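You operate a simulated robot arm through the tools that you are given. There is no shell and no other tool. Be economical: measure what you need, move in short steps, check, and stop when the job is done.

Carry out the task below with a simulated robot arm. There is one attempt and no reset: what you move stays moved.

TASK
Take the carton marked "oats" from the worktop by the window wall and put it on the six-sided oak blank. Then put the lemon scent bottle on top of the earbud case.
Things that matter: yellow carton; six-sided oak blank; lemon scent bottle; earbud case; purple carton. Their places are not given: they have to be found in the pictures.

It is judged by the outcome, as a careful person would: the job done as asked, and still so three seconds after it is handed in. It fails if anything else is knocked over, pushed out of place, dropped, spilled or broken.

THE ROBOT
A 7-joint arm with a two-finger parallel gripper, fixed in place. Base frame: the origin is at the foot of the arm, x ahead of it, y to its left, z up; the work surface is at about z = 900. Lengths are in mm, angles in rad, forces in N, time in s.
With the tool pointing down near the work surface it reaches from about 240 to 680 mm from the base axis. Its first joint turns from -1.152 to 1.152 rad. Payload 2.4 kg.
Tool frame: the origin (TCP) lies between the finger pads and is the grasp point; the fingertips stand 30 mm ahead of it; z points along the fingers, y is the line along which they close. The gripper opens to 94 mm. The fingers are 28 mm wide and 10 mm thick; the gripper's body (50 by 96 mm) begins 55 mm behind the TCP.
Orientation is that of the tool frame in the base frame, as a unit quaternion [x, y, z, w]. With the fingers straight down and closing along the base's y, the tool's x points along the base's -x, its y along +y and its z along -z.

THE INTERFACE
- The arm moves only by the tool arm_command. Its argument "moves" is a list of rows, each a list of 7 numbers: the finger opening in mm, from 0 to 94, then the shift along the tool's x, y, z in mm, then the turn, a rotation vector about the tool's x, y, z in rad. In form: [[fingers, tx, ty, tz, ax, ay, az], ...]. A call has 1 to 10 rows; each row shifts and turns the commanded pose from where the row before left it, along the tool's axes as they then stand. A row lasts 0.2 s, in which the tool goes at most 50 mm and 0.15 rad; a call with a longer step from one row to the next is refused whole, and so is a gripper value outside its range. A pose out of reach is approached as far as the arm can. The call stops where the force on the tool passes 40 N (or 10 N more than at its start, if that is more) or the arm is blocked; 0.2 s more then pass. The fingers move at their own pace (about 153 mm/s each) and stop on an object; they squeeze with about 27 N. The grip force told is the motor's: it shows also when the fingers shut on nothing. Time passes only in rows, and 0.2 s behind the last, so rows that do not move let the fingers close. It gives the time, the measured TCP pose, the force on the tool (base axes), the opening and the grip force at its end, in the units of the frame above (readings bear some noise).
- Cameras (640 x 400 px; columns grow to the right, rows downward): "scene" is fixed at [45.7, 478.1, 1457.1]; the picture's right is [-0.69, -0.72, 0.00], its down [-0.33, 0.32, -0.89] and it looks along [0.64, -0.61, -0.46] (base axes); focal length 318 px, centre (320, 200). "wrist" rides on the gripper at [-37, 0, -58] in the tool frame; the picture's right is [0.00, -1.00, 0.00], its down [0.97, 0.00, -0.24] and it looks along [0.24, 0.00, 0.97] (tool axes); focal length 218 px, centre (320, 200).
- snapshot(camera): a new picture of that camera. No time passes.
- point_at(camera, pixels): for up to 12 pixels [column, row] of the newest picture of that camera ("zoom" is the newest enlarged one), the place [x, y, z] in the base frame of the surface seen there, good to about 2 mm. No time passes.
- enlarge(camera, box): a new picture of the part [left, top, right, bottom] of that camera's present view, enlarged. No time passes.
- hand_in(): hands the job in; it is judged then, once.

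Work in short steps. Measure before you move; look again where a grasp or a placing could have gone wrong, and mend it. You have 80 turns and 38 pictures in all, those below and enlarged ones among them. Open the gripper and draw the arm clear of the work before you hand the job in, unless the task says otherwise; then end with one line.

The tools are called after "Call:" by a JSON object that holds its "method" and its "body". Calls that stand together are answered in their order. arm_command: Moves the arm, as the interface text tells. Its arguments: {"type":"object","properties":{"moves":{"type":"array","items":{"type":"array","items":{"type":"number"}}}},"required":["moves"]} The other tools are called the same way: snapshot (camera) takes a picture; point_at (camera, pixels) gives the place of the surface under pixels of a picture; enlarge (camera, box) takes an enlarged picture of a part of a camera's view; hand_in () hands the job in.

At the start:

```text
t: 0.0
tcp_pos: [458.1, -112.0, 1206.8]
tcp_rot: [0.0, 1.0, 0.0, 0.001]
ft_force: [-0.1, -0.1, 0.2]
opening: 93.9
grip_force: 0.0
```

scene: 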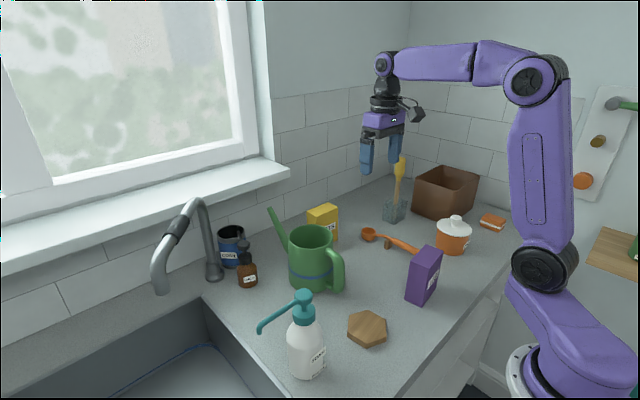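
wrist: 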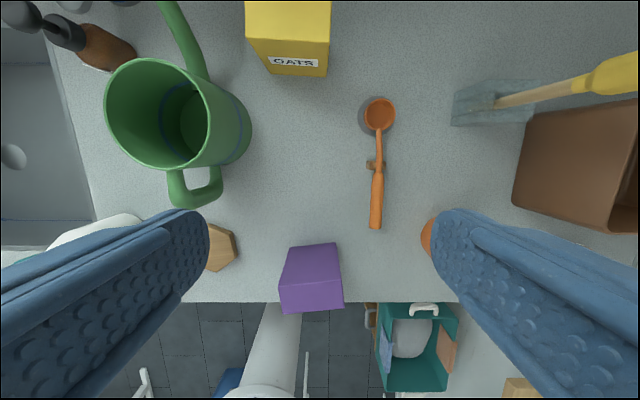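

The yellow carton at wrist (290,40) reads OATS. I enlarge the scene to find the bottle and the earbud case and to read the labels.

Call:
{"method": "enlarge", "body": {"camera": "scene", "box": [200, 180, 360, 280]}}

Call:
{"method": "enlarge", "body": {"camera": "scene", "box": [350, 170, 520, 310]}}

```text
4.00 times, centred on (280, 230) of scene
```

zoom: 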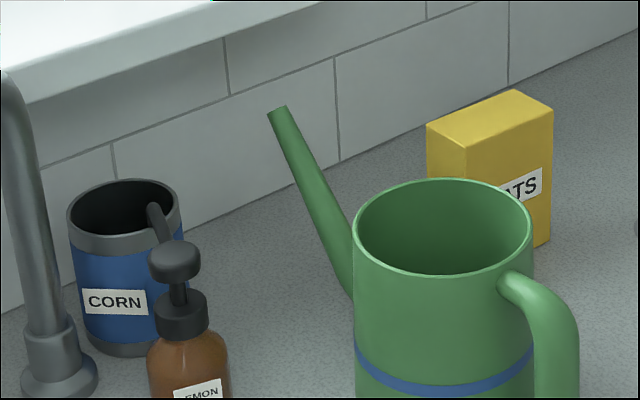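

```text
2.86 times, centred on (435, 240) of scene
```

zoom: 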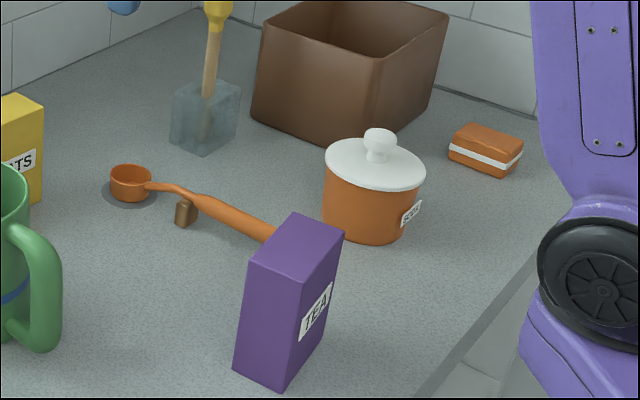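

LEMON is on the brown pump bottle (246,270). I check the possible earbud case (492,221) and the lower area close up.

Call:
{"method": "enlarge", "body": {"camera": "scene", "box": [470, 205, 518, 235]}}

Call:
{"method": "enlarge", "body": {"camera": "scene", "box": [210, 230, 402, 390]}}

Call:
{"method": "point_at", "body": {"camera": "scene", "pixels": [[481, 222], [494, 213], [506, 219], [492, 223], [491, 219], [246, 280], [246, 246], [350, 312], [367, 347], [387, 325], [367, 328], [321, 210]]}}

Call:
{"method": "point_at", "body": {"camera": "wrist", "pixels": [[246, 4], [330, 4], [252, 38], [328, 38], [290, 62], [269, 74], [326, 76], [225, 250], [378, 115], [372, 165], [376, 228], [100, 50]]}}

```text
13.33 times, centred on (494, 220) of scene
```

zoom: 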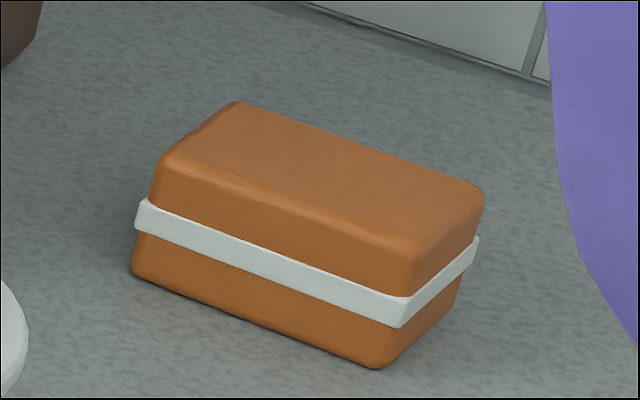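

```text
2.50 times, centred on (306, 310) of scene
```

zoom: 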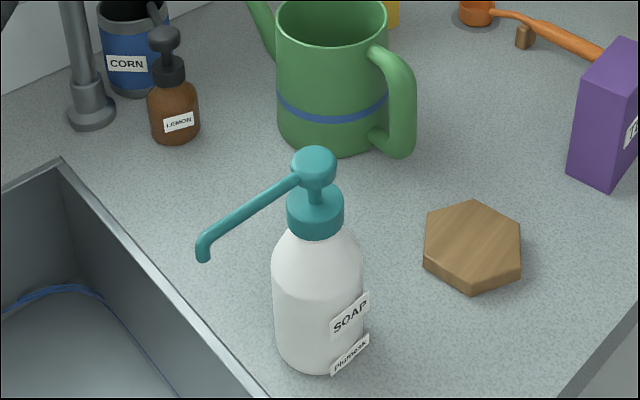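

```text
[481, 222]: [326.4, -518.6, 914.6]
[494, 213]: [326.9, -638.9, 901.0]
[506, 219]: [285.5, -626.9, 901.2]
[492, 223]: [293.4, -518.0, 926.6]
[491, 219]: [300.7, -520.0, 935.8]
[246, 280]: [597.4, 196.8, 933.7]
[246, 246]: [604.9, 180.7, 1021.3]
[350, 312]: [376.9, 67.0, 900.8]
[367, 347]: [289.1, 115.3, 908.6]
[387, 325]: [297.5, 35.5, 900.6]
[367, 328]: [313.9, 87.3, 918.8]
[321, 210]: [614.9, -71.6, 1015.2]
```

```text
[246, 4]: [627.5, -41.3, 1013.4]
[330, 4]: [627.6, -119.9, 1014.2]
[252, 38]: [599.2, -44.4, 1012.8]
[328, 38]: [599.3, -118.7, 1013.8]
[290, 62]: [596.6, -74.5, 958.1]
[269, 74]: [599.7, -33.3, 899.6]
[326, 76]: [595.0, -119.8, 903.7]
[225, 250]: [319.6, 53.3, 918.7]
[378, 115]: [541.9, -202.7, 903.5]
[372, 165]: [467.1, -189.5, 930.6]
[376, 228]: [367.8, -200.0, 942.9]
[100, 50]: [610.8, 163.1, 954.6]
```

The case is the orange box with the white band. I measure the blank, bottle, purple carton and carton tops in detail.

Call:
{"method": "point_at", "body": {"camera": "zoom", "pixels": [[429, 211], [474, 202], [518, 238], [516, 262], [470, 279], [427, 250], [164, 36], [173, 68], [173, 100], [173, 138], [150, 120], [198, 118]]}}

Call:
{"method": "point_at", "body": {"camera": "scene", "pixels": [[308, 211], [329, 204], [337, 207], [317, 216], [425, 248], [440, 253], [417, 262], [408, 258], [415, 303], [380, 370], [277, 212], [290, 235]]}}

Call:
{"method": "enlarge", "body": {"camera": "scene", "box": [470, 205, 518, 235]}}

Call:
{"method": "point_at", "body": {"camera": "zoom", "pixels": [[240, 106], [165, 158], [410, 245], [480, 190], [320, 175], [137, 230], [390, 325], [476, 240], [135, 275], [380, 366], [5, 60], [10, 380]]}}

```text
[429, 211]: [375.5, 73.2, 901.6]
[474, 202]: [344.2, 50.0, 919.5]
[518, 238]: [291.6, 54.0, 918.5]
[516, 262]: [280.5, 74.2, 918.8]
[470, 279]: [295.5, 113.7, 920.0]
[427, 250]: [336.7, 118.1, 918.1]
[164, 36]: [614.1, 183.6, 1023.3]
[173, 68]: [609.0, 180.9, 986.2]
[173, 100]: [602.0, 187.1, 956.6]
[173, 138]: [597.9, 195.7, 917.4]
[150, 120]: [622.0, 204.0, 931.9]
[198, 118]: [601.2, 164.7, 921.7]
```

```text
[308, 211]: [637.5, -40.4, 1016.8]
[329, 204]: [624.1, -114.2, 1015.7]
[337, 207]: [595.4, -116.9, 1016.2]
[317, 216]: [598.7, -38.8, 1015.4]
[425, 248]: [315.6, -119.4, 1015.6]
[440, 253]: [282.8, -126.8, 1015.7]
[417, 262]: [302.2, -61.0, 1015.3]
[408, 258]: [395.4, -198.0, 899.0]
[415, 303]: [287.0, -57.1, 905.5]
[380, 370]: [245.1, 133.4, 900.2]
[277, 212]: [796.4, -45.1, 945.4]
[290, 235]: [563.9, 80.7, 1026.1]
```

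```text
13.33 times, centred on (494, 220) of scene
```

zoom: 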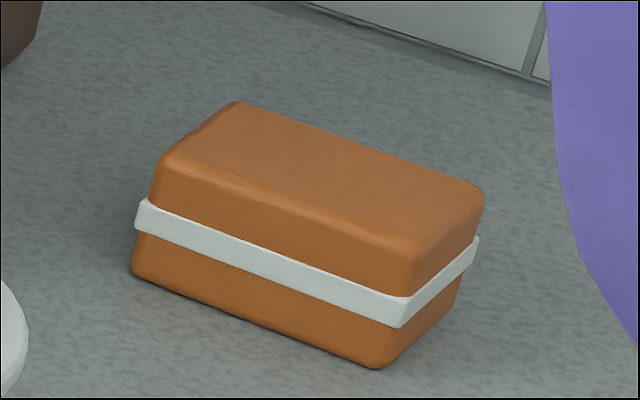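

```text
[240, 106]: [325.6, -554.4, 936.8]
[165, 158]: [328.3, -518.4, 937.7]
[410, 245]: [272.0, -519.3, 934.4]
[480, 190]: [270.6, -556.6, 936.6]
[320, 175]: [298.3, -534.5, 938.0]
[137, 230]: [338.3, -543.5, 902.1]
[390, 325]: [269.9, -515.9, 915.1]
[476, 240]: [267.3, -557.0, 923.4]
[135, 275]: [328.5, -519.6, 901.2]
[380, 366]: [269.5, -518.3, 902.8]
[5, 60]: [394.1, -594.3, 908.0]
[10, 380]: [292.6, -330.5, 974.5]
```

Case centre ≈ (299,-537), top 938; oats carton ≈ x 597–638, y -39…-119, top 1015. I look closer at the bottle and measure neighbours.

Call:
{"method": "enlarge", "body": {"camera": "scene", "box": [200, 220, 280, 296]}}

Call:
{"method": "point_at", "body": {"camera": "scene", "pixels": [[303, 294], [285, 302], [262, 330], [305, 325], [292, 345], [320, 345], [269, 208], [280, 230], [310, 229], [330, 240], [340, 265], [190, 203]]}}

Call:
{"method": "point_at", "body": {"camera": "zoom", "pixels": [[366, 130], [366, 200], [340, 225], [390, 225], [340, 255], [400, 255], [325, 310], [420, 320], [220, 55], [335, 90], [300, 80], [250, 95]]}}

```text
5.26 times, centred on (240, 258) of scene
```

zoom: 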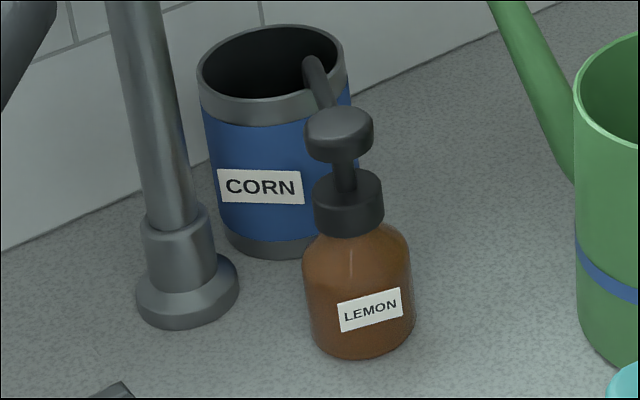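

```text
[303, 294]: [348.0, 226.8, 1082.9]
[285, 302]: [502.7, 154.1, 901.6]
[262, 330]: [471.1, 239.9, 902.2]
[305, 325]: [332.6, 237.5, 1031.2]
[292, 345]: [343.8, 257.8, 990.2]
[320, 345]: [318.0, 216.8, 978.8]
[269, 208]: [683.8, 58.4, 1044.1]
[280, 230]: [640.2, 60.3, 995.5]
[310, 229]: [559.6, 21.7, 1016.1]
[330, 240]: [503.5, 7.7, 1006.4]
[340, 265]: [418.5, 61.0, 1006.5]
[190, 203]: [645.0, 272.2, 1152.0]
```

```text
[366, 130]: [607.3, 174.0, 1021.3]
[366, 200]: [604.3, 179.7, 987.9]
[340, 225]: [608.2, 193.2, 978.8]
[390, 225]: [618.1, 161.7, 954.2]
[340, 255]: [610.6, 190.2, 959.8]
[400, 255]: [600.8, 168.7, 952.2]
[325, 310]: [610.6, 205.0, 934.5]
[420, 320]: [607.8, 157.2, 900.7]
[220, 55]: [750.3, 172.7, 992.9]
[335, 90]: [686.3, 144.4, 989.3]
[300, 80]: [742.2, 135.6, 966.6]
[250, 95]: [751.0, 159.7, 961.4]
```

Bottle collar (z≈965–988) is graspable; the carton is 40 deep along x with free space behind it. I move over the carton and start turning the hand 90° to close along x.

Call:
{"method": "arm_command", "body": {"moves": [[94, -40, 8.25, 0, 0, 0, 0], [94, -40, 8.25, 0, 0, 0, 0], [94, -40, 8.25, 0, 0, 0, 0], [94, -39, 8.25, 0, 0, 0, 0], [94, 0, 0, 0, 0, 0, 0.15], [94, 0, 0, 0, 0, 0, 0.15], [94, 0, 0, 0, 0, 0, 0.15], [94, 0, 0, 0, 0, 0, 0.15], [94, 0, 0, 0, 0, 0, 0.15], [94, 0, 0, 0, 0, 0, 0.15]]}}

Call:
{"method": "arm_command", "body": {"moves": [[94, 0, 0, 0, 0, 0, 0.15], [94, 0, 0, 0, 0, 0, 0.15], [94, 0, 0, 0, 0, 0, 0.15], [94, 0, 0, 0, 0, 0, 0.15], [94, 0, 0, 0, 0, 0, 0.0708], [94, 0, 0, 40, 0, 0, 0], [94, 0, 0, 40, 0, 0, 0], [94, 0, 0, 0, 0, 0, 0]]}}

Call:
{"method": "snapshot", "body": {"camera": "wrist"}}

```text
t: 2.2
tcp_pos: [612.5, -78.4, 1206.0]
tcp_rot: [0.436, 0.9, 0.0, -0.001]
ft_force: [-0.5, -0.7, 0.1]
opening: 93.8
grip_force: 0.0
out of reach, approached as far as the arm can: row 7
```

```text
t: 4.0
tcp_pos: [613.9, -79.9, 1125.5]
tcp_rot: [0.707, 0.707, -0.001, -0.001]
ft_force: [0.3, -1.0, -0.1]
opening: 93.9
grip_force: 0.1
```

```text
29 pictures are left
```

wrist: 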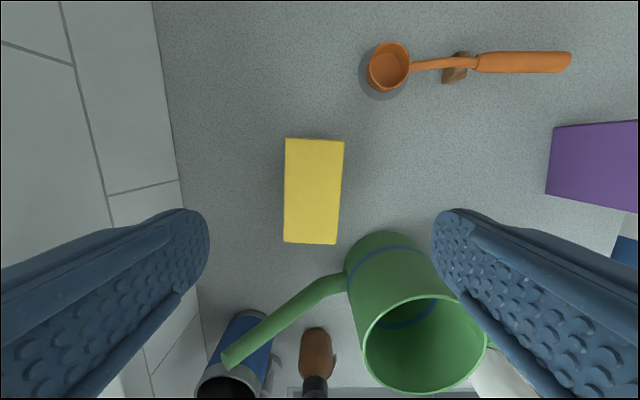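

I measure the carton's top corners and the bottle from this view.

Call:
{"method": "point_at", "body": {"camera": "wrist", "pixels": [[288, 141], [341, 144], [286, 240], [333, 242], [312, 190], [315, 345], [314, 380], [304, 345], [329, 345], [225, 360], [365, 300], [580, 190]]}}

```text
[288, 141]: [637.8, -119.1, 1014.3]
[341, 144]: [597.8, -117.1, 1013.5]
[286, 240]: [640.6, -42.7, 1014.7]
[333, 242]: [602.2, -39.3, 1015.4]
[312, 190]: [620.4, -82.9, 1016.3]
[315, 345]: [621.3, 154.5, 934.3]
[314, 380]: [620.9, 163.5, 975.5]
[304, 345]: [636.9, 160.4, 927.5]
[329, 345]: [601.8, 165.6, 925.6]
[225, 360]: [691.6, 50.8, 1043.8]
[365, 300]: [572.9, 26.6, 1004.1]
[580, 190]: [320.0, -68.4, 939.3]
```

Carton centre ≈ (619.5,-80), yaw ≈0.055. I align, descend to z≈975 and close.

Call:
{"method": "arm_command", "body": {"moves": [[94, 0, 5.5, 0, 0, 0, 0.055], [94, 0, 0, 40, 0, 0, 0], [94, 0, 0, 40, 0, 0, 0], [94, 0, 0, 40, 0, 0, 0], [94, 0, 0, 30, 0, 0, 0], [94, 0, 0, 0, 0, 0, 0]]}}

Call:
{"method": "snapshot", "body": {"camera": "wrist"}}

```text
t: 5.4
tcp_pos: [621.6, -80.4, 975.3]
tcp_rot: [0.726, 0.688, 0.0, 0.0]
ft_force: [-0.4, -0.2, -0.3]
opening: 94.0
grip_force: 0.0
```

```text
28 pictures are left
```

wrist: 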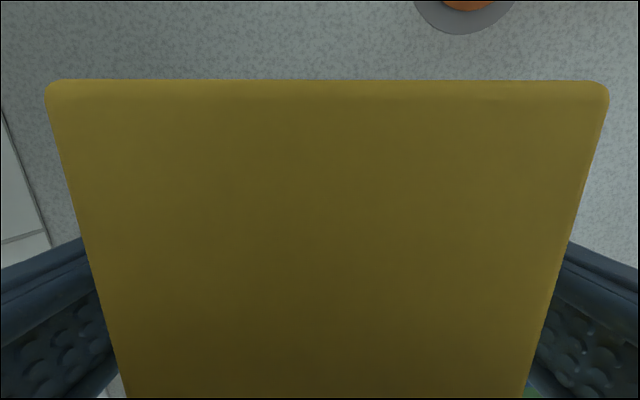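

Well aligned with the carton between the fingers; I close and lift.

Call:
{"method": "arm_command", "body": {"moves": [[36, 0, 0, 0, 0, 0, 0], [30, 0, 0, 0, 0, 0, 0], [30, 0, 0, 0, 0, 0, 0], [30, 0, 0, 0, 0, 0, 0]]}}

Call:
{"method": "arm_command", "body": {"moves": [[30, 0, 0, -10, 0, 0, 0], [30, 0, 0, -40, 0, 0, 0], [30, 0, 0, -40, 0, 0, 0], [30, 0, 0, -40, 0, 0, 0], [30, 0, 0, -40, 0, 0, 0], [30, 0, 0, 0, 0, 0, 0]]}}

```text
t: 6.4
tcp_pos: [620.6, -80.5, 974.9]
tcp_rot: [0.726, 0.688, 0.0, -0.001]
ft_force: [-0.4, -0.3, 0.5]
opening: 48.6
grip_force: 27.0
```

```text
t: 7.8
tcp_pos: [616.9, -77.0, 1145.2]
tcp_rot: [0.726, 0.688, 0.0, 0.0]
ft_force: [-0.6, 0.4, 0.0]
opening: 48.7
grip_force: 26.8
```

Carton held (48.7). I check the picture and refine the blank's outline.

Call:
{"method": "snapshot", "body": {"camera": "scene"}}

Call:
{"method": "enlarge", "body": {"camera": "scene", "box": [335, 300, 399, 356]}}

```text
27 pictures are left
```

scene: 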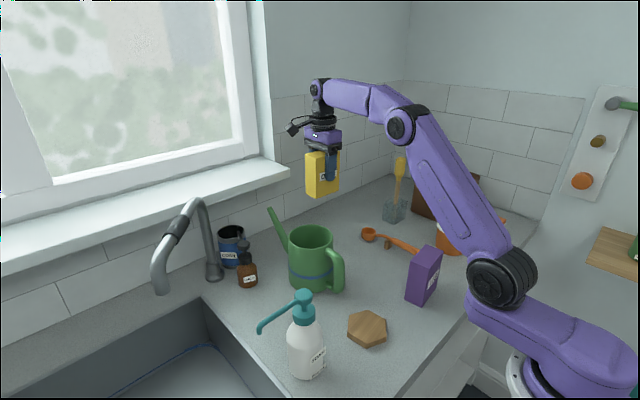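

```text
7.14 times, centred on (367, 328) of scene
```

zoom: 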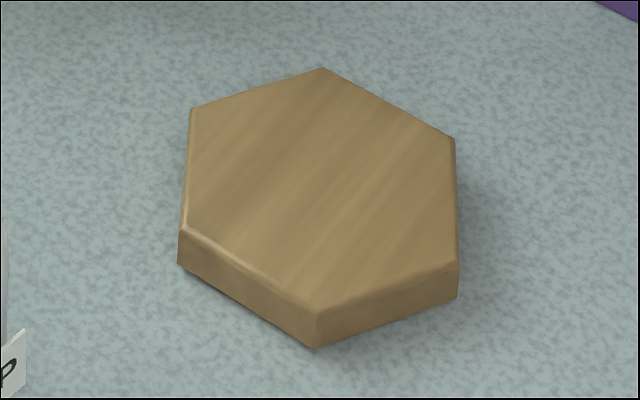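

Call:
{"method": "point_at", "body": {"camera": "zoom", "pixels": [[195, 112], [322, 72], [450, 143], [455, 260], [316, 305], [188, 228], [320, 190]]}}

```text
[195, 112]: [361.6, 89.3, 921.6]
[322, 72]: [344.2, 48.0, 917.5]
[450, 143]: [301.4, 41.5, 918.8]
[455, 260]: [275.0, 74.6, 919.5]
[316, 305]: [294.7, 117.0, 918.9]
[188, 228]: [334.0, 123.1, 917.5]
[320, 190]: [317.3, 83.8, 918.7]
```

Blank centre ≈ (318.5, 82.3), top 919, vertex direction ≈67°. I carry the carton over it, high above everything.

Call:
{"method": "arm_command", "body": {"moves": [[30, 14.3, -30.65, 0, 0, 0, 0], [30, 14.3, -30.65, 0, 0, 0, 0], [30, 14.3, -30.65, 0, 0, 0, 0], [30, 14.3, -30.65, 0, 0, 0, 0], [30, 14.3, -30.65, 0, 0, 0, 0], [30, 14.3, -30.65, 0, 0, 0, 0], [30, 14.3, -30.65, 0, 0, 0, 0], [30, 14.3, -30.65, 0, 0, 0, 0], [30, 14.3, -30.65, 0, 0, 0, 0], [30, 14.3, -30.65, 0, 0, 0, 0]]}}

Call:
{"method": "arm_command", "body": {"moves": [[30, 0, 0, 0, 0, 0, 0.11], [30, 0, 0, 0, 0, 0, 0.11], [30, 0, 0, 0, 0, 0, 0.11], [30, 0, 0, 0, 0, 0, 0], [30, 0, 0, 0, 0, 0, 0]]}}

Call:
{"method": "snapshot", "body": {"camera": "scene"}}

```text
t: 10.0
tcp_pos: [320.5, 82.5, 1147.5]
tcp_rot: [0.726, 0.687, -0.001, 0.0]
ft_force: [-0.6, 0.2, -0.6]
opening: 48.6
grip_force: 27.3
```

```text
t: 11.2
tcp_pos: [321.3, 81.0, 1145.8]
tcp_rot: [0.829, 0.56, 0.0, 0.0]
ft_force: [0.2, -1.0, -0.5]
opening: 30.0
grip_force: 0.0
```

```text
25 pictures are left
```

scene: 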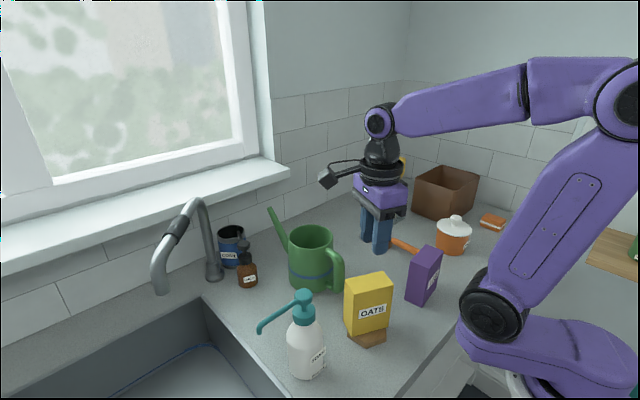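

The carton slipped out during the turn and seems to stand on the blank. I check how it sits.

Call:
{"method": "enlarge", "body": {"camera": "scene", "box": [326, 260, 406, 360]}}

Call:
{"method": "snapshot", "body": {"camera": "wrist"}}

```text
4.00 times, centred on (366, 310) of scene
```

zoom: 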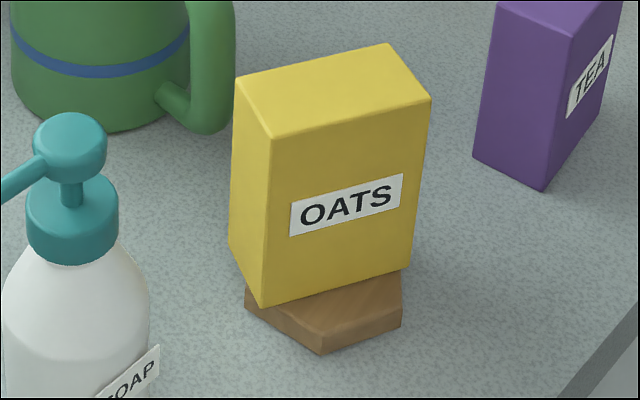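

```text
23 pictures are left
```

wrist: 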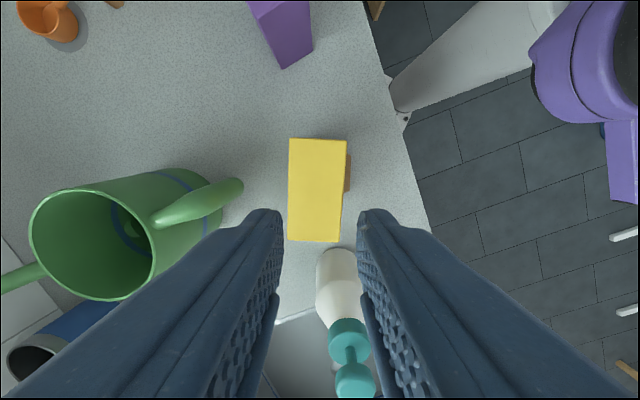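

Call:
{"method": "point_at", "body": {"camera": "wrist", "pixels": [[292, 142], [344, 144], [290, 237], [336, 239], [316, 190], [348, 175]]}}

Call:
{"method": "point_at", "body": {"camera": "zoom", "pixels": [[272, 140], [427, 98], [265, 300], [410, 265], [240, 85], [385, 48], [322, 345], [248, 290], [335, 320]]}}

```text
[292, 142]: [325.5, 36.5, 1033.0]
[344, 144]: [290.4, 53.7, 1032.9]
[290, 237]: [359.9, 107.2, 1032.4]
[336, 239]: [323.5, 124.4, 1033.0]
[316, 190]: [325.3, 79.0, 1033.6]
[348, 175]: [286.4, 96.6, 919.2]
```

```text
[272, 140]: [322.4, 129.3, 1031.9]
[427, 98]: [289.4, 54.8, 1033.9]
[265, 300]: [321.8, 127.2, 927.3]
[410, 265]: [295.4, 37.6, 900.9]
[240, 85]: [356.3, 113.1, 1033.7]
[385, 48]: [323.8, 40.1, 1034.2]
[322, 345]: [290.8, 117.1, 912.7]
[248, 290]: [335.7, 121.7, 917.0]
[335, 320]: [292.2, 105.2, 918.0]
```

The carton stands flat on the blank (top z 1033 at all corners, centre ≈(325,81)), well supported. I leave it and move towards the lemon bottle for a look.

Call:
{"method": "arm_command", "body": {"moves": [[60, 21.5, 30.25, 0, 0, 0, 0], [60, 21.5, 30.25, 0, 0, 0, 0], [60, 21.5, 30.25, 0, 0, 0, 0], [60, 21.5, 30.25, 0, 0, 0, 0], [60, 21.5, 30.25, 0, 0, 0, 0], [60, 21.5, 30.25, 0, 0, 0, 0], [60, 21.5, 30.25, 0, 0, 0, 0], [60, 21.5, 30.25, 0, 0, 0, 0], [60, 0, 0, 0, 0, 0, 0]]}}

Call:
{"method": "snapshot", "body": {"camera": "wrist"}}

Call:
{"method": "snapshot", "body": {"camera": "scene"}}

```text
t: 13.2
tcp_pos: [609.7, 149.8, 1147.0]
tcp_rot: [0.829, 0.559, 0.0, -0.001]
ft_force: [-0.4, -0.2, -0.2]
opening: 59.8
grip_force: 0.1
```

```text
22 pictures are left
```

wrist: 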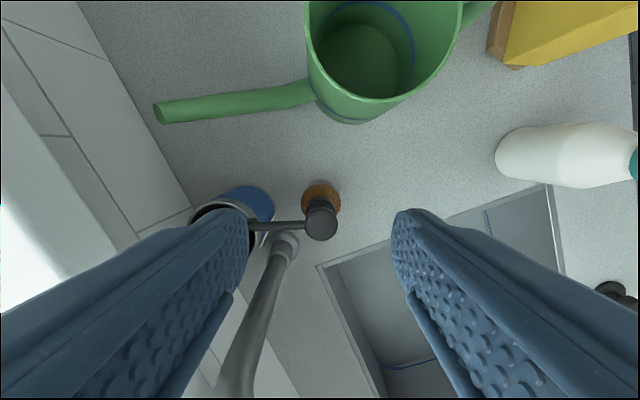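

```text
21 pictures are left
```

scene: 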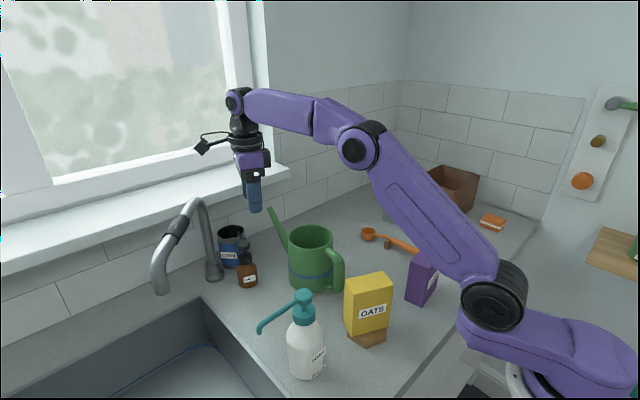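

The nozzle runs left along the present finger line; the fingers must close across it. I measure bottle head, nozzle tip, faucet and mug.

Call:
{"method": "enlarge", "body": {"camera": "wrist", "box": [200, 150, 360, 250]}}

Call:
{"method": "point_at", "body": {"camera": "wrist", "pixels": [[321, 221], [308, 222], [336, 222], [321, 240], [295, 224], [255, 226], [320, 190], [306, 195], [338, 197], [285, 240], [265, 290], [250, 205]]}}

```text
4.00 times, centred on (280, 200) of wrist
```

zoom: 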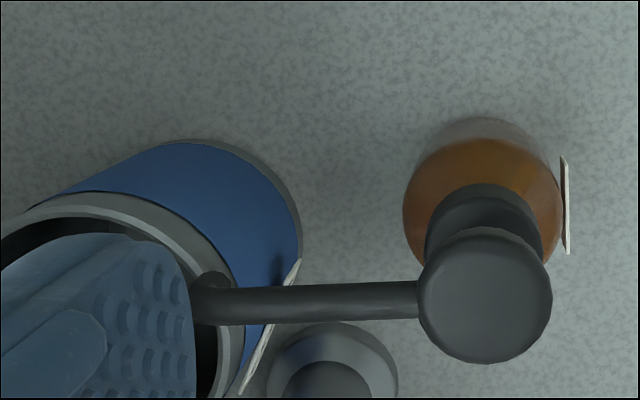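

```text
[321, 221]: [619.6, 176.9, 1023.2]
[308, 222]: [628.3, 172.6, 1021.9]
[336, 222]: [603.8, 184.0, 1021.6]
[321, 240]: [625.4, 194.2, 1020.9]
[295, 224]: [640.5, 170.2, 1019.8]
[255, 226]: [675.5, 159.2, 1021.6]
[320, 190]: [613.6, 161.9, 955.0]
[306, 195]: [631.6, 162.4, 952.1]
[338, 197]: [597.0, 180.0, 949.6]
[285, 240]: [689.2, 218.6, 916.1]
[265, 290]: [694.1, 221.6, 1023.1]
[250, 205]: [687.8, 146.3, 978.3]
```

Nozzle direction is ≈-22°, head centre ≈(620,179). I turn the hand a further 90° so the camera is on the side away from the nozzle.

Call:
{"method": "arm_command", "body": {"moves": [[60, 0, 0, 0, 0, 0, 0.15], [60, 0, 0, 0, 0, 0, 0.15], [60, 0, 0, 0, 0, 0, 0.15], [60, 0, 0, 0, 0, 0, 0.15], [60, 0, 0, 0, 0, 0, 0.15], [60, 0, 0, 0, 0, 0, 0.15], [60, 0, 0, 0, 0, 0, 0.15], [60, 0, 0, 0, 0, 0, 0.15], [60, 0, 0, 0, 0, 0, 0.15], [60, 0, 0, 0, 0, 0, 0.15]]}}

```text
t: 15.4
tcp_pos: [573.8, 83.3, 1137.2]
tcp_rot: [1.0, 0.03, -0.005, 0.001]
ft_force: [-0.9, 2.8, -0.1]
opening: 60.1
grip_force: 0.0
out of reach, approached as far as the arm can: row 7, 8, 9, 10
```

The wrist reaches its limit that way; I turn back and go the other way round.

Call:
{"method": "arm_command", "body": {"moves": [[60, 0, 0, 0, 0, 0, -0.15], [60, 0, 0, 0, 0, 0, -0.15], [60, 0, 0, 0, 0, 0, -0.15], [60, 0, 0, 0, 0, 0, -0.15], [60, 0, 0, 0, 0, 0, -0.15], [60, 0, 0, 0, 0, 0, -0.15], [60, 0, 0, 0, 0, 0, -0.15], [60, 0, 0, 0, 0, 0, -0.15], [60, 0, 0, 0, 0, 0, -0.15], [60, 0, 0, 0, 0, 0, -0.15]]}}

Call:
{"method": "arm_command", "body": {"moves": [[60, 0, 0, 0, 0, 0, -0.15], [60, 0, 0, 0, 0, 0, -0.15], [60, 0, 0, 0, 0, 0, -0.15], [60, 0, 0, 0, 0, 0, -0.15], [60, 0, 0, 0, 0, 0, -0.15], [60, 0, 0, 0, 0, 0, -0.15], [60, 0, 0, 0, 0, 0, -0.15], [60, 0, 0, 0, 0, 0, -0.15], [60, 0, 0, 0, 0, 0, -0.15], [60, 0, 0, 0, 0, 0, -0.15]]}}

Call:
{"method": "arm_command", "body": {"moves": [[60, 0, 0, 0, 0, 0, -0.071], [60, 0, 0, 0, 0, 0, 0], [60, 0, 0, 0, 0, 0, 0]]}}

Call:
{"method": "snapshot", "body": {"camera": "wrist"}}

Call:
{"method": "enlarge", "body": {"camera": "scene", "box": [170, 80, 330, 280]}}

```text
t: 17.6
tcp_pos: [574.4, 81.8, 1137.0]
tcp_rot: [0.718, 0.696, -0.003, -0.003]
ft_force: [-0.2, -1.1, 0.1]
opening: 59.9
grip_force: 0.0
```

```text
t: 19.8
tcp_pos: [574.8, 80.7, 1137.2]
tcp_rot: [0.051, 0.999, -0.001, -0.005]
ft_force: [0.4, -0.7, 0.1]
opening: 60.0
grip_force: 0.0
```

```text
t: 20.6
tcp_pos: [574.7, 82.0, 1137.6]
tcp_rot: [0.017, 1.0, -0.001, -0.004]
ft_force: [-0.9, 0.2, 0.0]
opening: 60.1
grip_force: 0.0
```

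```text
19 pictures are left
```

wrist: 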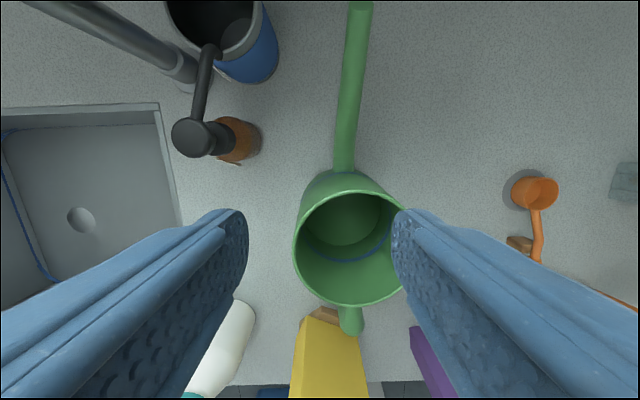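

```text
2.00 times, centred on (250, 180) of scene
```

zoom: 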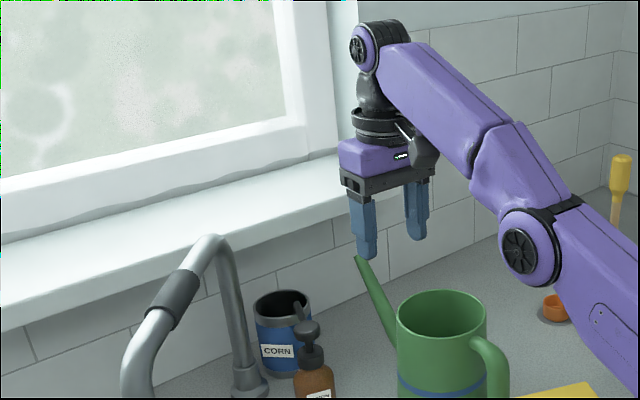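

The scene shows no obstruction on the nozzle side of the palm. I turn to match the nozzle line (+0.34) and move over the bottle.

Call:
{"method": "arm_command", "body": {"moves": [[60, 0, 0, 0, 0, 0, 0.12], [60, 0, 0, 0, 0, 0, 0.12], [60, 0, 0, 0, 0, 0, 0.1], [60, -2, 36, 0, 0, 0, 0], [60, -2, 36, 0, 0, 0, 0], [60, -2.2, 35.4, 0, 0, 0, 0], [60, 0, 0, 0, 0, 0, 0]]}}

Call:
{"method": "snapshot", "body": {"camera": "wrist"}}

```text
t: 22.2
tcp_pos: [619.5, 177.3, 1137.1]
tcp_rot: [0.186, 0.982, -0.001, -0.005]
ft_force: [0.4, 0.2, 0.4]
opening: 60.0
grip_force: 0.1
```

```text
17 pictures are left
```

wrist: 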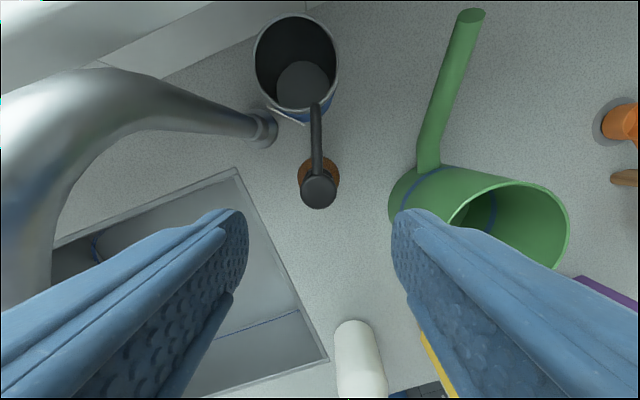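

Call:
{"method": "point_at", "body": {"camera": "wrist", "pixels": [[318, 186], [304, 188], [334, 188], [317, 203], [316, 140], [316, 106], [304, 175], [337, 175], [100, 95], [150, 105], [40, 180], [20, 260]]}}

```text
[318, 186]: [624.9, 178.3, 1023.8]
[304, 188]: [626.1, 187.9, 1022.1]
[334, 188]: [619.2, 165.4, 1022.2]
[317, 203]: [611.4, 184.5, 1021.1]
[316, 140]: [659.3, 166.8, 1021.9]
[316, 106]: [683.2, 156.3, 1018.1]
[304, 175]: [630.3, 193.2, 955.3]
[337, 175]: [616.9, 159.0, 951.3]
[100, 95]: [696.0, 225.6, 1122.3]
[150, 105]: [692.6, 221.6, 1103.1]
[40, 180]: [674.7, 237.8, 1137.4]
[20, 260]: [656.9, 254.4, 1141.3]
```

Clearances are fine (gooseneck ≥25 mm from the palm corner). I descend in two stages to TCP z≈988 to take the collar.

Call:
{"method": "arm_command", "body": {"moves": [[60, -2.9, 0.5, 20, 0, 0, 0], [60, 0, 0, 25, 0, 0, 0], [60, 0, 0, 25, 0, 0, 0], [60, 0, 0, 15, 0, 0, 0], [60, 0, 0, 0, 0, 0, 0]]}}

Call:
{"method": "snapshot", "body": {"camera": "wrist"}}

Call:
{"method": "enlarge", "body": {"camera": "scene", "box": [170, 120, 330, 300]}}

```text
t: 23.4
tcp_pos: [623.0, 178.0, 1051.9]
tcp_rot: [0.186, 0.983, 0.0, -0.004]
ft_force: [0.3, 0.2, -0.6]
opening: 59.7
grip_force: 0.1
```

```text
16 pictures are left
```

wrist: 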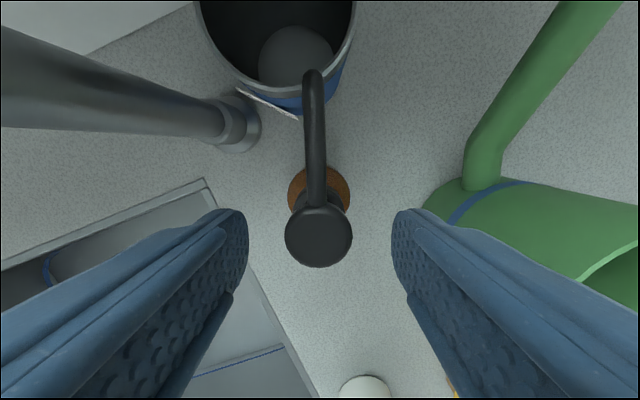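

```text
2.22 times, centred on (250, 210) of scene
```

zoom: 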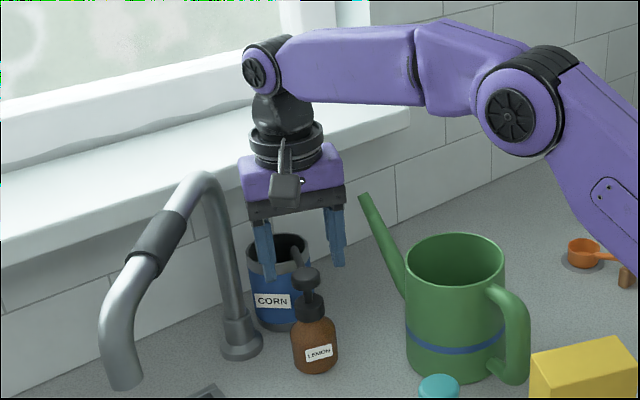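

Head is centred between the fingers (318,235). I go down to z≈988 and close gently.

Call:
{"method": "arm_command", "body": {"moves": [[60, 0, 0, 20, 0, 0, 0], [60, 0, 0, 20, 0, 0, 0], [60, 0, 0, 15, 0, 0, 0], [60, 0, 0, 9, 0, 0, 0], [60, 0, 0, 0, 0, 0, 0]]}}

Call:
{"method": "snapshot", "body": {"camera": "wrist"}}

Call:
{"method": "enlarge", "body": {"camera": "scene", "box": [190, 180, 302, 300]}}

```text
t: 24.6
tcp_pos: [620.7, 177.7, 987.7]
tcp_rot: [0.187, 0.982, -0.001, -0.004]
ft_force: [-0.2, 0.3, 0.3]
opening: 60.2
grip_force: 0.0
```

```text
14 pictures are left
```

wrist: 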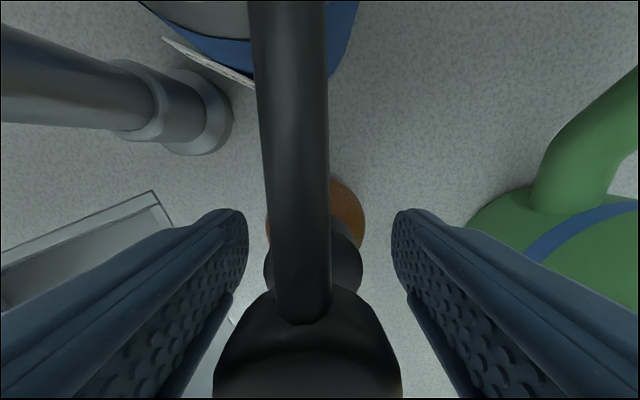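

```text
3.33 times, centred on (246, 240) of scene
```

zoom: 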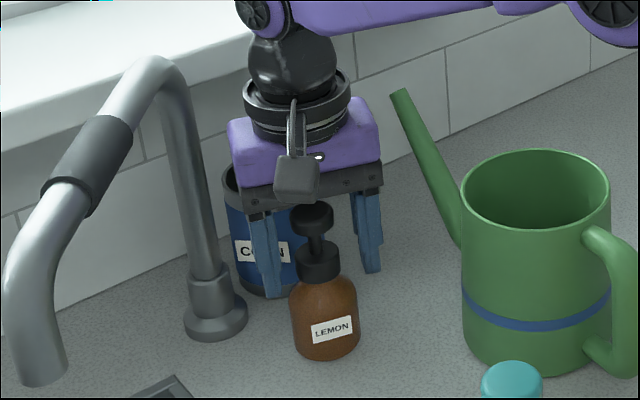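

The collar lies between the fingers. Closing.

Call:
{"method": "arm_command", "body": {"moves": [[40, 0, 0, 0, 0, 0, 0], [15, 0, 0, 0, 0, 0, 0], [15, 0, 0, 0, 0, 0, 0], [15, 0, 0, 0, 0, 0, 0]]}}

Call:
{"method": "snapshot", "body": {"camera": "wrist"}}

```text
t: 25.6
tcp_pos: [621.8, 177.2, 988.9]
tcp_rot: [0.185, 0.983, -0.001, -0.005]
ft_force: [-1.1, 0.5, 0.5]
opening: 30.9
grip_force: 26.9
```

```text
12 pictures are left
```

wrist: 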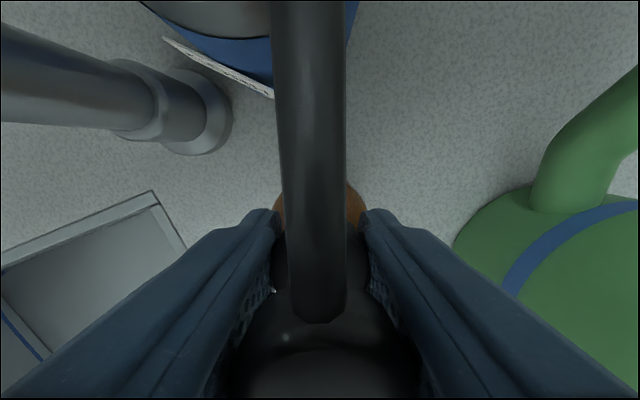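

Held at 30.9 mm. I lift slowly and check.

Call:
{"method": "arm_command", "body": {"moves": [[15, 0, 0, -5, 0, 0, 0], [15, 0, 0, -10, 0, 0, 0], [15, 0, 0, -15, 0, 0, 0], [15, 0, 0, -20, 0, 0, 0], [15, 0, 0, -20, 0, 0, 0], [15, 0, 0, -20, 0, 0, 0], [15, 0, 0, -20, 0, 0, 0], [15, 0, 0, -10, 0, 0, 0], [15, 0, 0, 0, 0, 0, 0]]}}

Call:
{"method": "snapshot", "body": {"camera": "scene"}}

```text
t: 27.6
tcp_pos: [621.5, 178.5, 1108.6]
tcp_rot: [0.186, 0.982, -0.001, -0.005]
ft_force: [0.2, 0.3, -0.6]
opening: 30.9
grip_force: 26.8
```

```text
11 pictures are left
```

scene: 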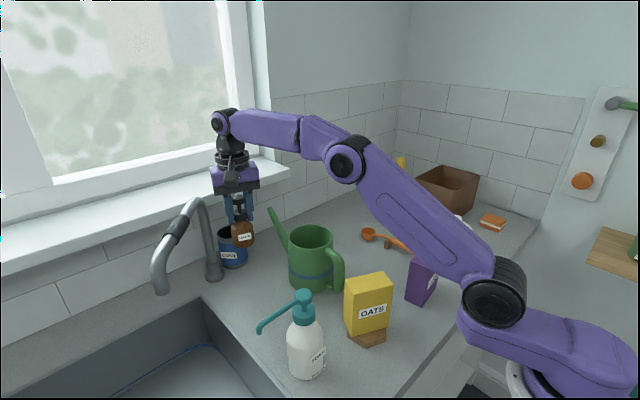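

Bottle is held and upright. I measure the box, pot, spatula and the walls near the case.

Call:
{"method": "point_at", "body": {"camera": "scene", "pixels": [[415, 178], [440, 166], [478, 178], [449, 197], [444, 215], [401, 160], [457, 217], [436, 240], [500, 210], [517, 218], [510, 228], [491, 219]]}}

Call:
{"method": "arm_command", "body": {"moves": [[15, 0, 0, -20, 0, 0, 0], [15, 0, 0, -20, 0, 0, 0], [15, 0, 0, -20, 0, 0, 0], [15, 0, 0, -15, 0, 0, 0], [15, 0, 0, 0, 0, 0, 0]]}}

```text
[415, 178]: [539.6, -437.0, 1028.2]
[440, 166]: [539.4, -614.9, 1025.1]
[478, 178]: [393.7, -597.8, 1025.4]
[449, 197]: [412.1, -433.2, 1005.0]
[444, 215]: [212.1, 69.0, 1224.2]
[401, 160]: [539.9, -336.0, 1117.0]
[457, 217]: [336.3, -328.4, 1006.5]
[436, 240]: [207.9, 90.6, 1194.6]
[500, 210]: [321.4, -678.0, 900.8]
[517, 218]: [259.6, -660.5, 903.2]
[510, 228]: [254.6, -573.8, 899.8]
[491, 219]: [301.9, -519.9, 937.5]
```

```text
t: 28.8
tcp_pos: [609.2, 176.3, 1178.2]
tcp_rot: [0.186, 0.983, 0.0, -0.005]
ft_force: [0.6, 0.0, -1.4]
opening: 30.9
grip_force: 27.7
out of reach, approached as far as the arm can: row 3, 4
```

Box top is 1027, spatula top ~1117 at (540,-336), pot ~1006 – I go round inside those. First leg: to about (420,0) at z≈1178.

Call:
{"method": "arm_command", "body": {"moves": [[15, 14, -29.2, 0, 0, 0, 0], [15, 14, -29.2, 0, 0, 0, 0], [15, 14, -29.2, 0, 0, 0, 0], [15, 14, -29.2, 0, 0, 0, 0], [15, 14, -29.2, 0, 0, 0, 0], [15, 14, -29.2, 0, 0, 0, 0], [15, 14, -29.2, 0, 0, 0, 0], [15, 14, -29.2, 0, 0, 0, 0], [15, 0, 0, 0, 0, 0, 0]]}}

```text
t: 30.8
tcp_pos: [419.0, -1.5, 1180.1]
tcp_rot: [0.186, 0.983, -0.001, -0.004]
ft_force: [-0.1, -0.9, -1.0]
opening: 30.9
grip_force: 26.8
```

Call:
{"method": "arm_command", "body": {"moves": [[15, -5, -32, 0, 0, 0, 0], [15, -5, -32, 0, 0, 0, 0], [15, -5, -32, 0, 0, 0, 0], [15, -5, -32, 0, 0, 0, 0], [15, -5, -32, 0, 0, 0, 0], [15, -5, -32, 0, 0, 0, 0], [15, -5, -32, 0, 0, 0, 0], [15, -5, -32, 0, 0, 0, 0], [15, -5, -32, 0, 0, 0, 0], [15, 0, 0, 0, 0, 0, 0]]}}

Call:
{"method": "snapshot", "body": {"camera": "scene"}}

```text
t: 33.0
tcp_pos: [353.3, -285.8, 1180.1]
tcp_rot: [0.186, 0.983, -0.001, -0.004]
ft_force: [0.3, 0.2, -2.0]
opening: 30.7
grip_force: 27.1
```

```text
10 pictures are left
```

scene: 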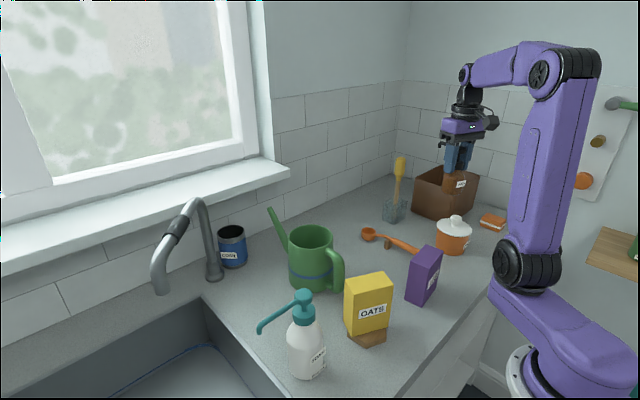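

Still held. Next leg to above the case at (299,-537).

Call:
{"method": "arm_command", "body": {"moves": [[15, -4.6, -28.2, 0, 0, 0, 0], [15, -4.6, -28.2, 0, 0, 0, 0], [15, -4.6, -28.2, 0, 0, 0, 0], [15, -4.6, -28.2, 3, 0, 0, 0], [15, -4.6, -28.2, 5, 0, 0, 0], [15, -4.6, -28.2, 5, 0, 0, 0], [15, -4.6, -28.2, 5, 0, 0, 0], [15, -4.6, -28.2, 5, 0, 0, 0], [15, -4.7, -28.1, 5, 0, 0, 0], [15, 0, 0, 0, 0, 0, 0]]}}

Call:
{"method": "snapshot", "body": {"camera": "wrist"}}

Call:
{"method": "enlarge", "body": {"camera": "scene", "box": [440, 110, 568, 250]}}

```text
t: 35.2
tcp_pos: [298.2, -538.6, 1152.6]
tcp_rot: [0.187, 0.982, 0.0, -0.005]
ft_force: [0.0, 0.1, -1.4]
opening: 31.0
grip_force: 26.7
```

```text
9 pictures are left
```

wrist: 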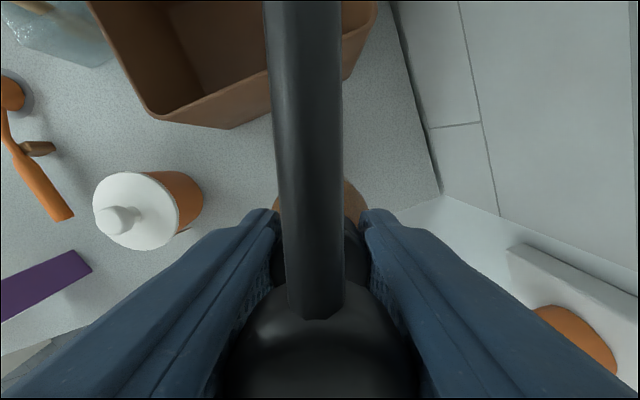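

```text
2.86 times, centred on (504, 180) of scene
```

zoom: 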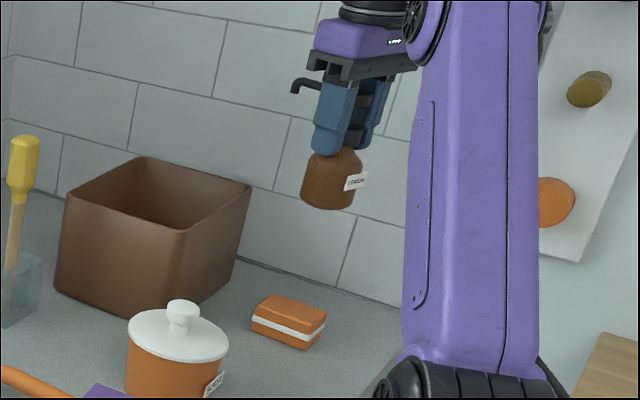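

Bottle is above the case. I measure the bottle's surface to check its offset from the TCP.

Call:
{"method": "point_at", "body": {"camera": "zoom", "pixels": [[304, 185], [329, 185], [342, 200], [329, 170], [329, 205], [354, 195], [288, 322], [182, 320], [370, 190], [180, 232]]}}

```text
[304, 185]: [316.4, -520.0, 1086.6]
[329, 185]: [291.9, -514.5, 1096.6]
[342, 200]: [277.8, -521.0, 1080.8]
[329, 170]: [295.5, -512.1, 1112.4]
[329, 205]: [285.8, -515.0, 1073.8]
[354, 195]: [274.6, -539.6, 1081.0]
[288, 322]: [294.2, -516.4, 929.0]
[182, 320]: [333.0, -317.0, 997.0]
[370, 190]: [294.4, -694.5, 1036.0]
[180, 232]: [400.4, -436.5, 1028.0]
```

Bottle centre ≈(297.5,-537.5): good. I nudge and descend to just above the case (contact expected at TCP z≈1026).

Call:
{"method": "arm_command", "body": {"moves": [[15, -1, 1, 20, 0, 0, 0], [15, 0, 0, 25, 0, 0, 0], [15, 0, 0, 25, 0, 0, 0], [15, 0, 0, 20, 0, 0, 0], [15, 0, 0, 15, 0, 0, 0], [15, 0, 0, 10, 0, 0, 0], [15, 0, 0, 0, 0, 0, 0]]}}

Call:
{"method": "enlarge", "body": {"camera": "scene", "box": [455, 150, 535, 240]}}

```text
t: 36.8
tcp_pos: [299.7, -536.2, 1038.1]
tcp_rot: [0.187, 0.982, 0.0, -0.005]
ft_force: [-0.3, 0.0, -1.3]
opening: 30.8
grip_force: 27.3
```

```text
4.44 times, centred on (495, 195) of scene
```

zoom: 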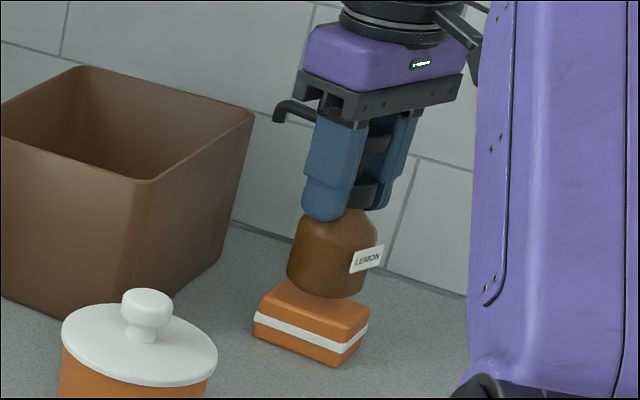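

The bottle looks slightly right of the case's centre; I measure both.

Call:
{"method": "point_at", "body": {"camera": "zoom", "pixels": [[291, 265], [310, 275], [330, 282], [345, 285], [368, 280], [375, 240], [262, 308], [340, 338], [366, 316], [278, 286], [300, 305], [254, 318]]}}

```text
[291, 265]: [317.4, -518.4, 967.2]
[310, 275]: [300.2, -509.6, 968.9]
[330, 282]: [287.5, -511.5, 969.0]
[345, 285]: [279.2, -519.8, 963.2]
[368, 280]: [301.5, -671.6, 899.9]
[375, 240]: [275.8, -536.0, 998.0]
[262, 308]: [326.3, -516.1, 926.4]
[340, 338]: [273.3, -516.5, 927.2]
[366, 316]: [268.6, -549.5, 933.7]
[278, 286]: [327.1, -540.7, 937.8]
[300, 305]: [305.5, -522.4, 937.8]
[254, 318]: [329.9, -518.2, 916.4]
```

Bottle centre ≈(298,-534.5) vs case (299,-537): I correct 2 mm and lower to near contact.

Call:
{"method": "arm_command", "body": {"moves": [[15, -1.5, -1.6, 3, 0, 0, 0], [15, 0, 0, 4, 0, 0, 0], [15, 0, 0, 2, 0, 0, 0], [15, 0, 0, 0, 0, 0, 0]]}}

Call:
{"method": "arm_command", "body": {"moves": [[15, 0, 0, 1, 0, 0, 0], [15, 0, 0, 0, 0, 0, 0]]}}

Call:
{"method": "arm_command", "body": {"moves": [[15, 0, 0, 1, 0, 0, 0], [15, 0, 0, 0, 0, 0, 0]]}}

```text
t: 37.8
tcp_pos: [299.3, -539.1, 1030.2]
tcp_rot: [0.186, 0.983, 0.0, -0.005]
ft_force: [0.4, 0.9, -0.9]
opening: 31.0
grip_force: 27.2
```

```text
t: 38.4
tcp_pos: [301.3, -538.2, 1028.6]
tcp_rot: [0.187, 0.982, -0.001, -0.005]
ft_force: [0.1, -0.7, -2.2]
opening: 30.9
grip_force: 26.9
```

```text
t: 39.0
tcp_pos: [300.7, -539.6, 1028.7]
tcp_rot: [0.186, 0.982, -0.001, -0.005]
ft_force: [0.5, -0.6, -1.4]
opening: 30.9
grip_force: 27.4
```

Call:
{"method": "arm_command", "body": {"moves": [[15, 0, 0, 1, 0, 0, 0], [15, 0, 0, 0, 0, 0, 0]]}}

Call:
{"method": "arm_command", "body": {"moves": [[15, 0, 0, 1, 0, 0, 0], [15, 0, 0, 0, 0, 0, 0]]}}

Call:
{"method": "enlarge", "body": {"camera": "scene", "box": [465, 170, 529, 240]}}

```text
t: 39.6
tcp_pos: [301.3, -538.9, 1025.2]
tcp_rot: [0.187, 0.982, -0.001, -0.004]
ft_force: [0.5, -0.6, -1.5]
opening: 30.9
grip_force: 26.9
```

```text
t: 40.2
tcp_pos: [299.9, -537.6, 1025.3]
tcp_rot: [0.187, 0.982, -0.001, -0.005]
ft_force: [0.2, 0.1, -1.2]
opening: 31.0
grip_force: 26.8
```

```text
5.71 times, centred on (497, 205) of scene
```

zoom: 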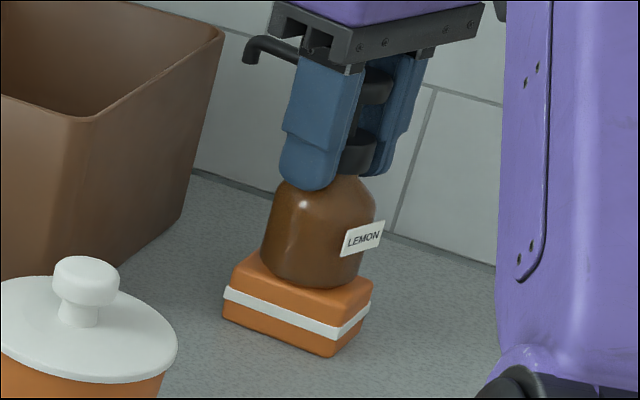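

No contact yet (fz≈-1.3); I go on in 1 mm steps.

Call:
{"method": "arm_command", "body": {"moves": [[15, 0, 0, 1, 0, 0, 0], [15, 0, 0, 0, 0, 0, 0]]}}

Call:
{"method": "arm_command", "body": {"moves": [[15, 0, 0, 1, 0, 0, 0], [15, 0, 0, 0, 0, 0, 0]]}}

```text
t: 40.8
tcp_pos: [299.6, -539.0, 1023.7]
tcp_rot: [0.186, 0.982, -0.002, -0.005]
ft_force: [-0.5, 0.0, -1.3]
opening: 31.0
grip_force: 26.7
```

```text
t: 41.4
tcp_pos: [300.1, -539.1, 1022.8]
tcp_rot: [0.187, 0.982, -0.001, -0.003]
ft_force: [-0.8, 0.5, 3.2]
opening: 31.0
grip_force: 27.2
```

Contact felt (fz 3.2). I open the fingers slowly and look.

Call:
{"method": "arm_command", "body": {"moves": [[28, 0, 0, 0, 0, 0, 0], [33, 0, 0, 0, 0, 0, 0], [38, 0, 0, 0, 0, 0, 0], [46, 0, 0, 0, 0, 0, 0], [56, 0, 0, 0, 0, 0, 0], [60, 0, 0, 0, 0, 0, 0]]}}

Call:
{"method": "enlarge", "body": {"camera": "scene", "box": [465, 170, 529, 240]}}

```text
t: 42.8
tcp_pos: [300.6, -539.5, 1022.8]
tcp_rot: [0.186, 0.982, -0.001, -0.003]
ft_force: [0.3, 0.8, 0.4]
opening: 60.3
grip_force: 0.0
```

```text
5.71 times, centred on (497, 205) of scene
```

zoom: 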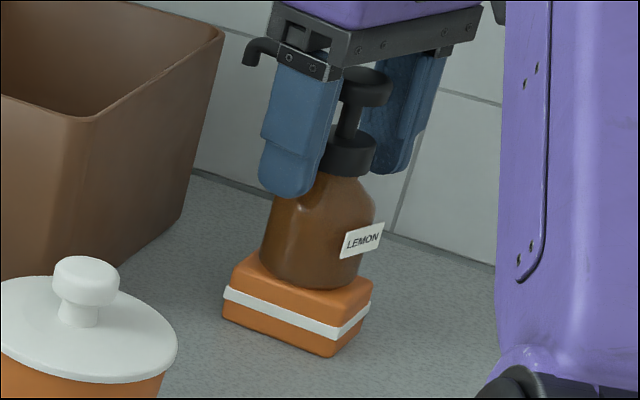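

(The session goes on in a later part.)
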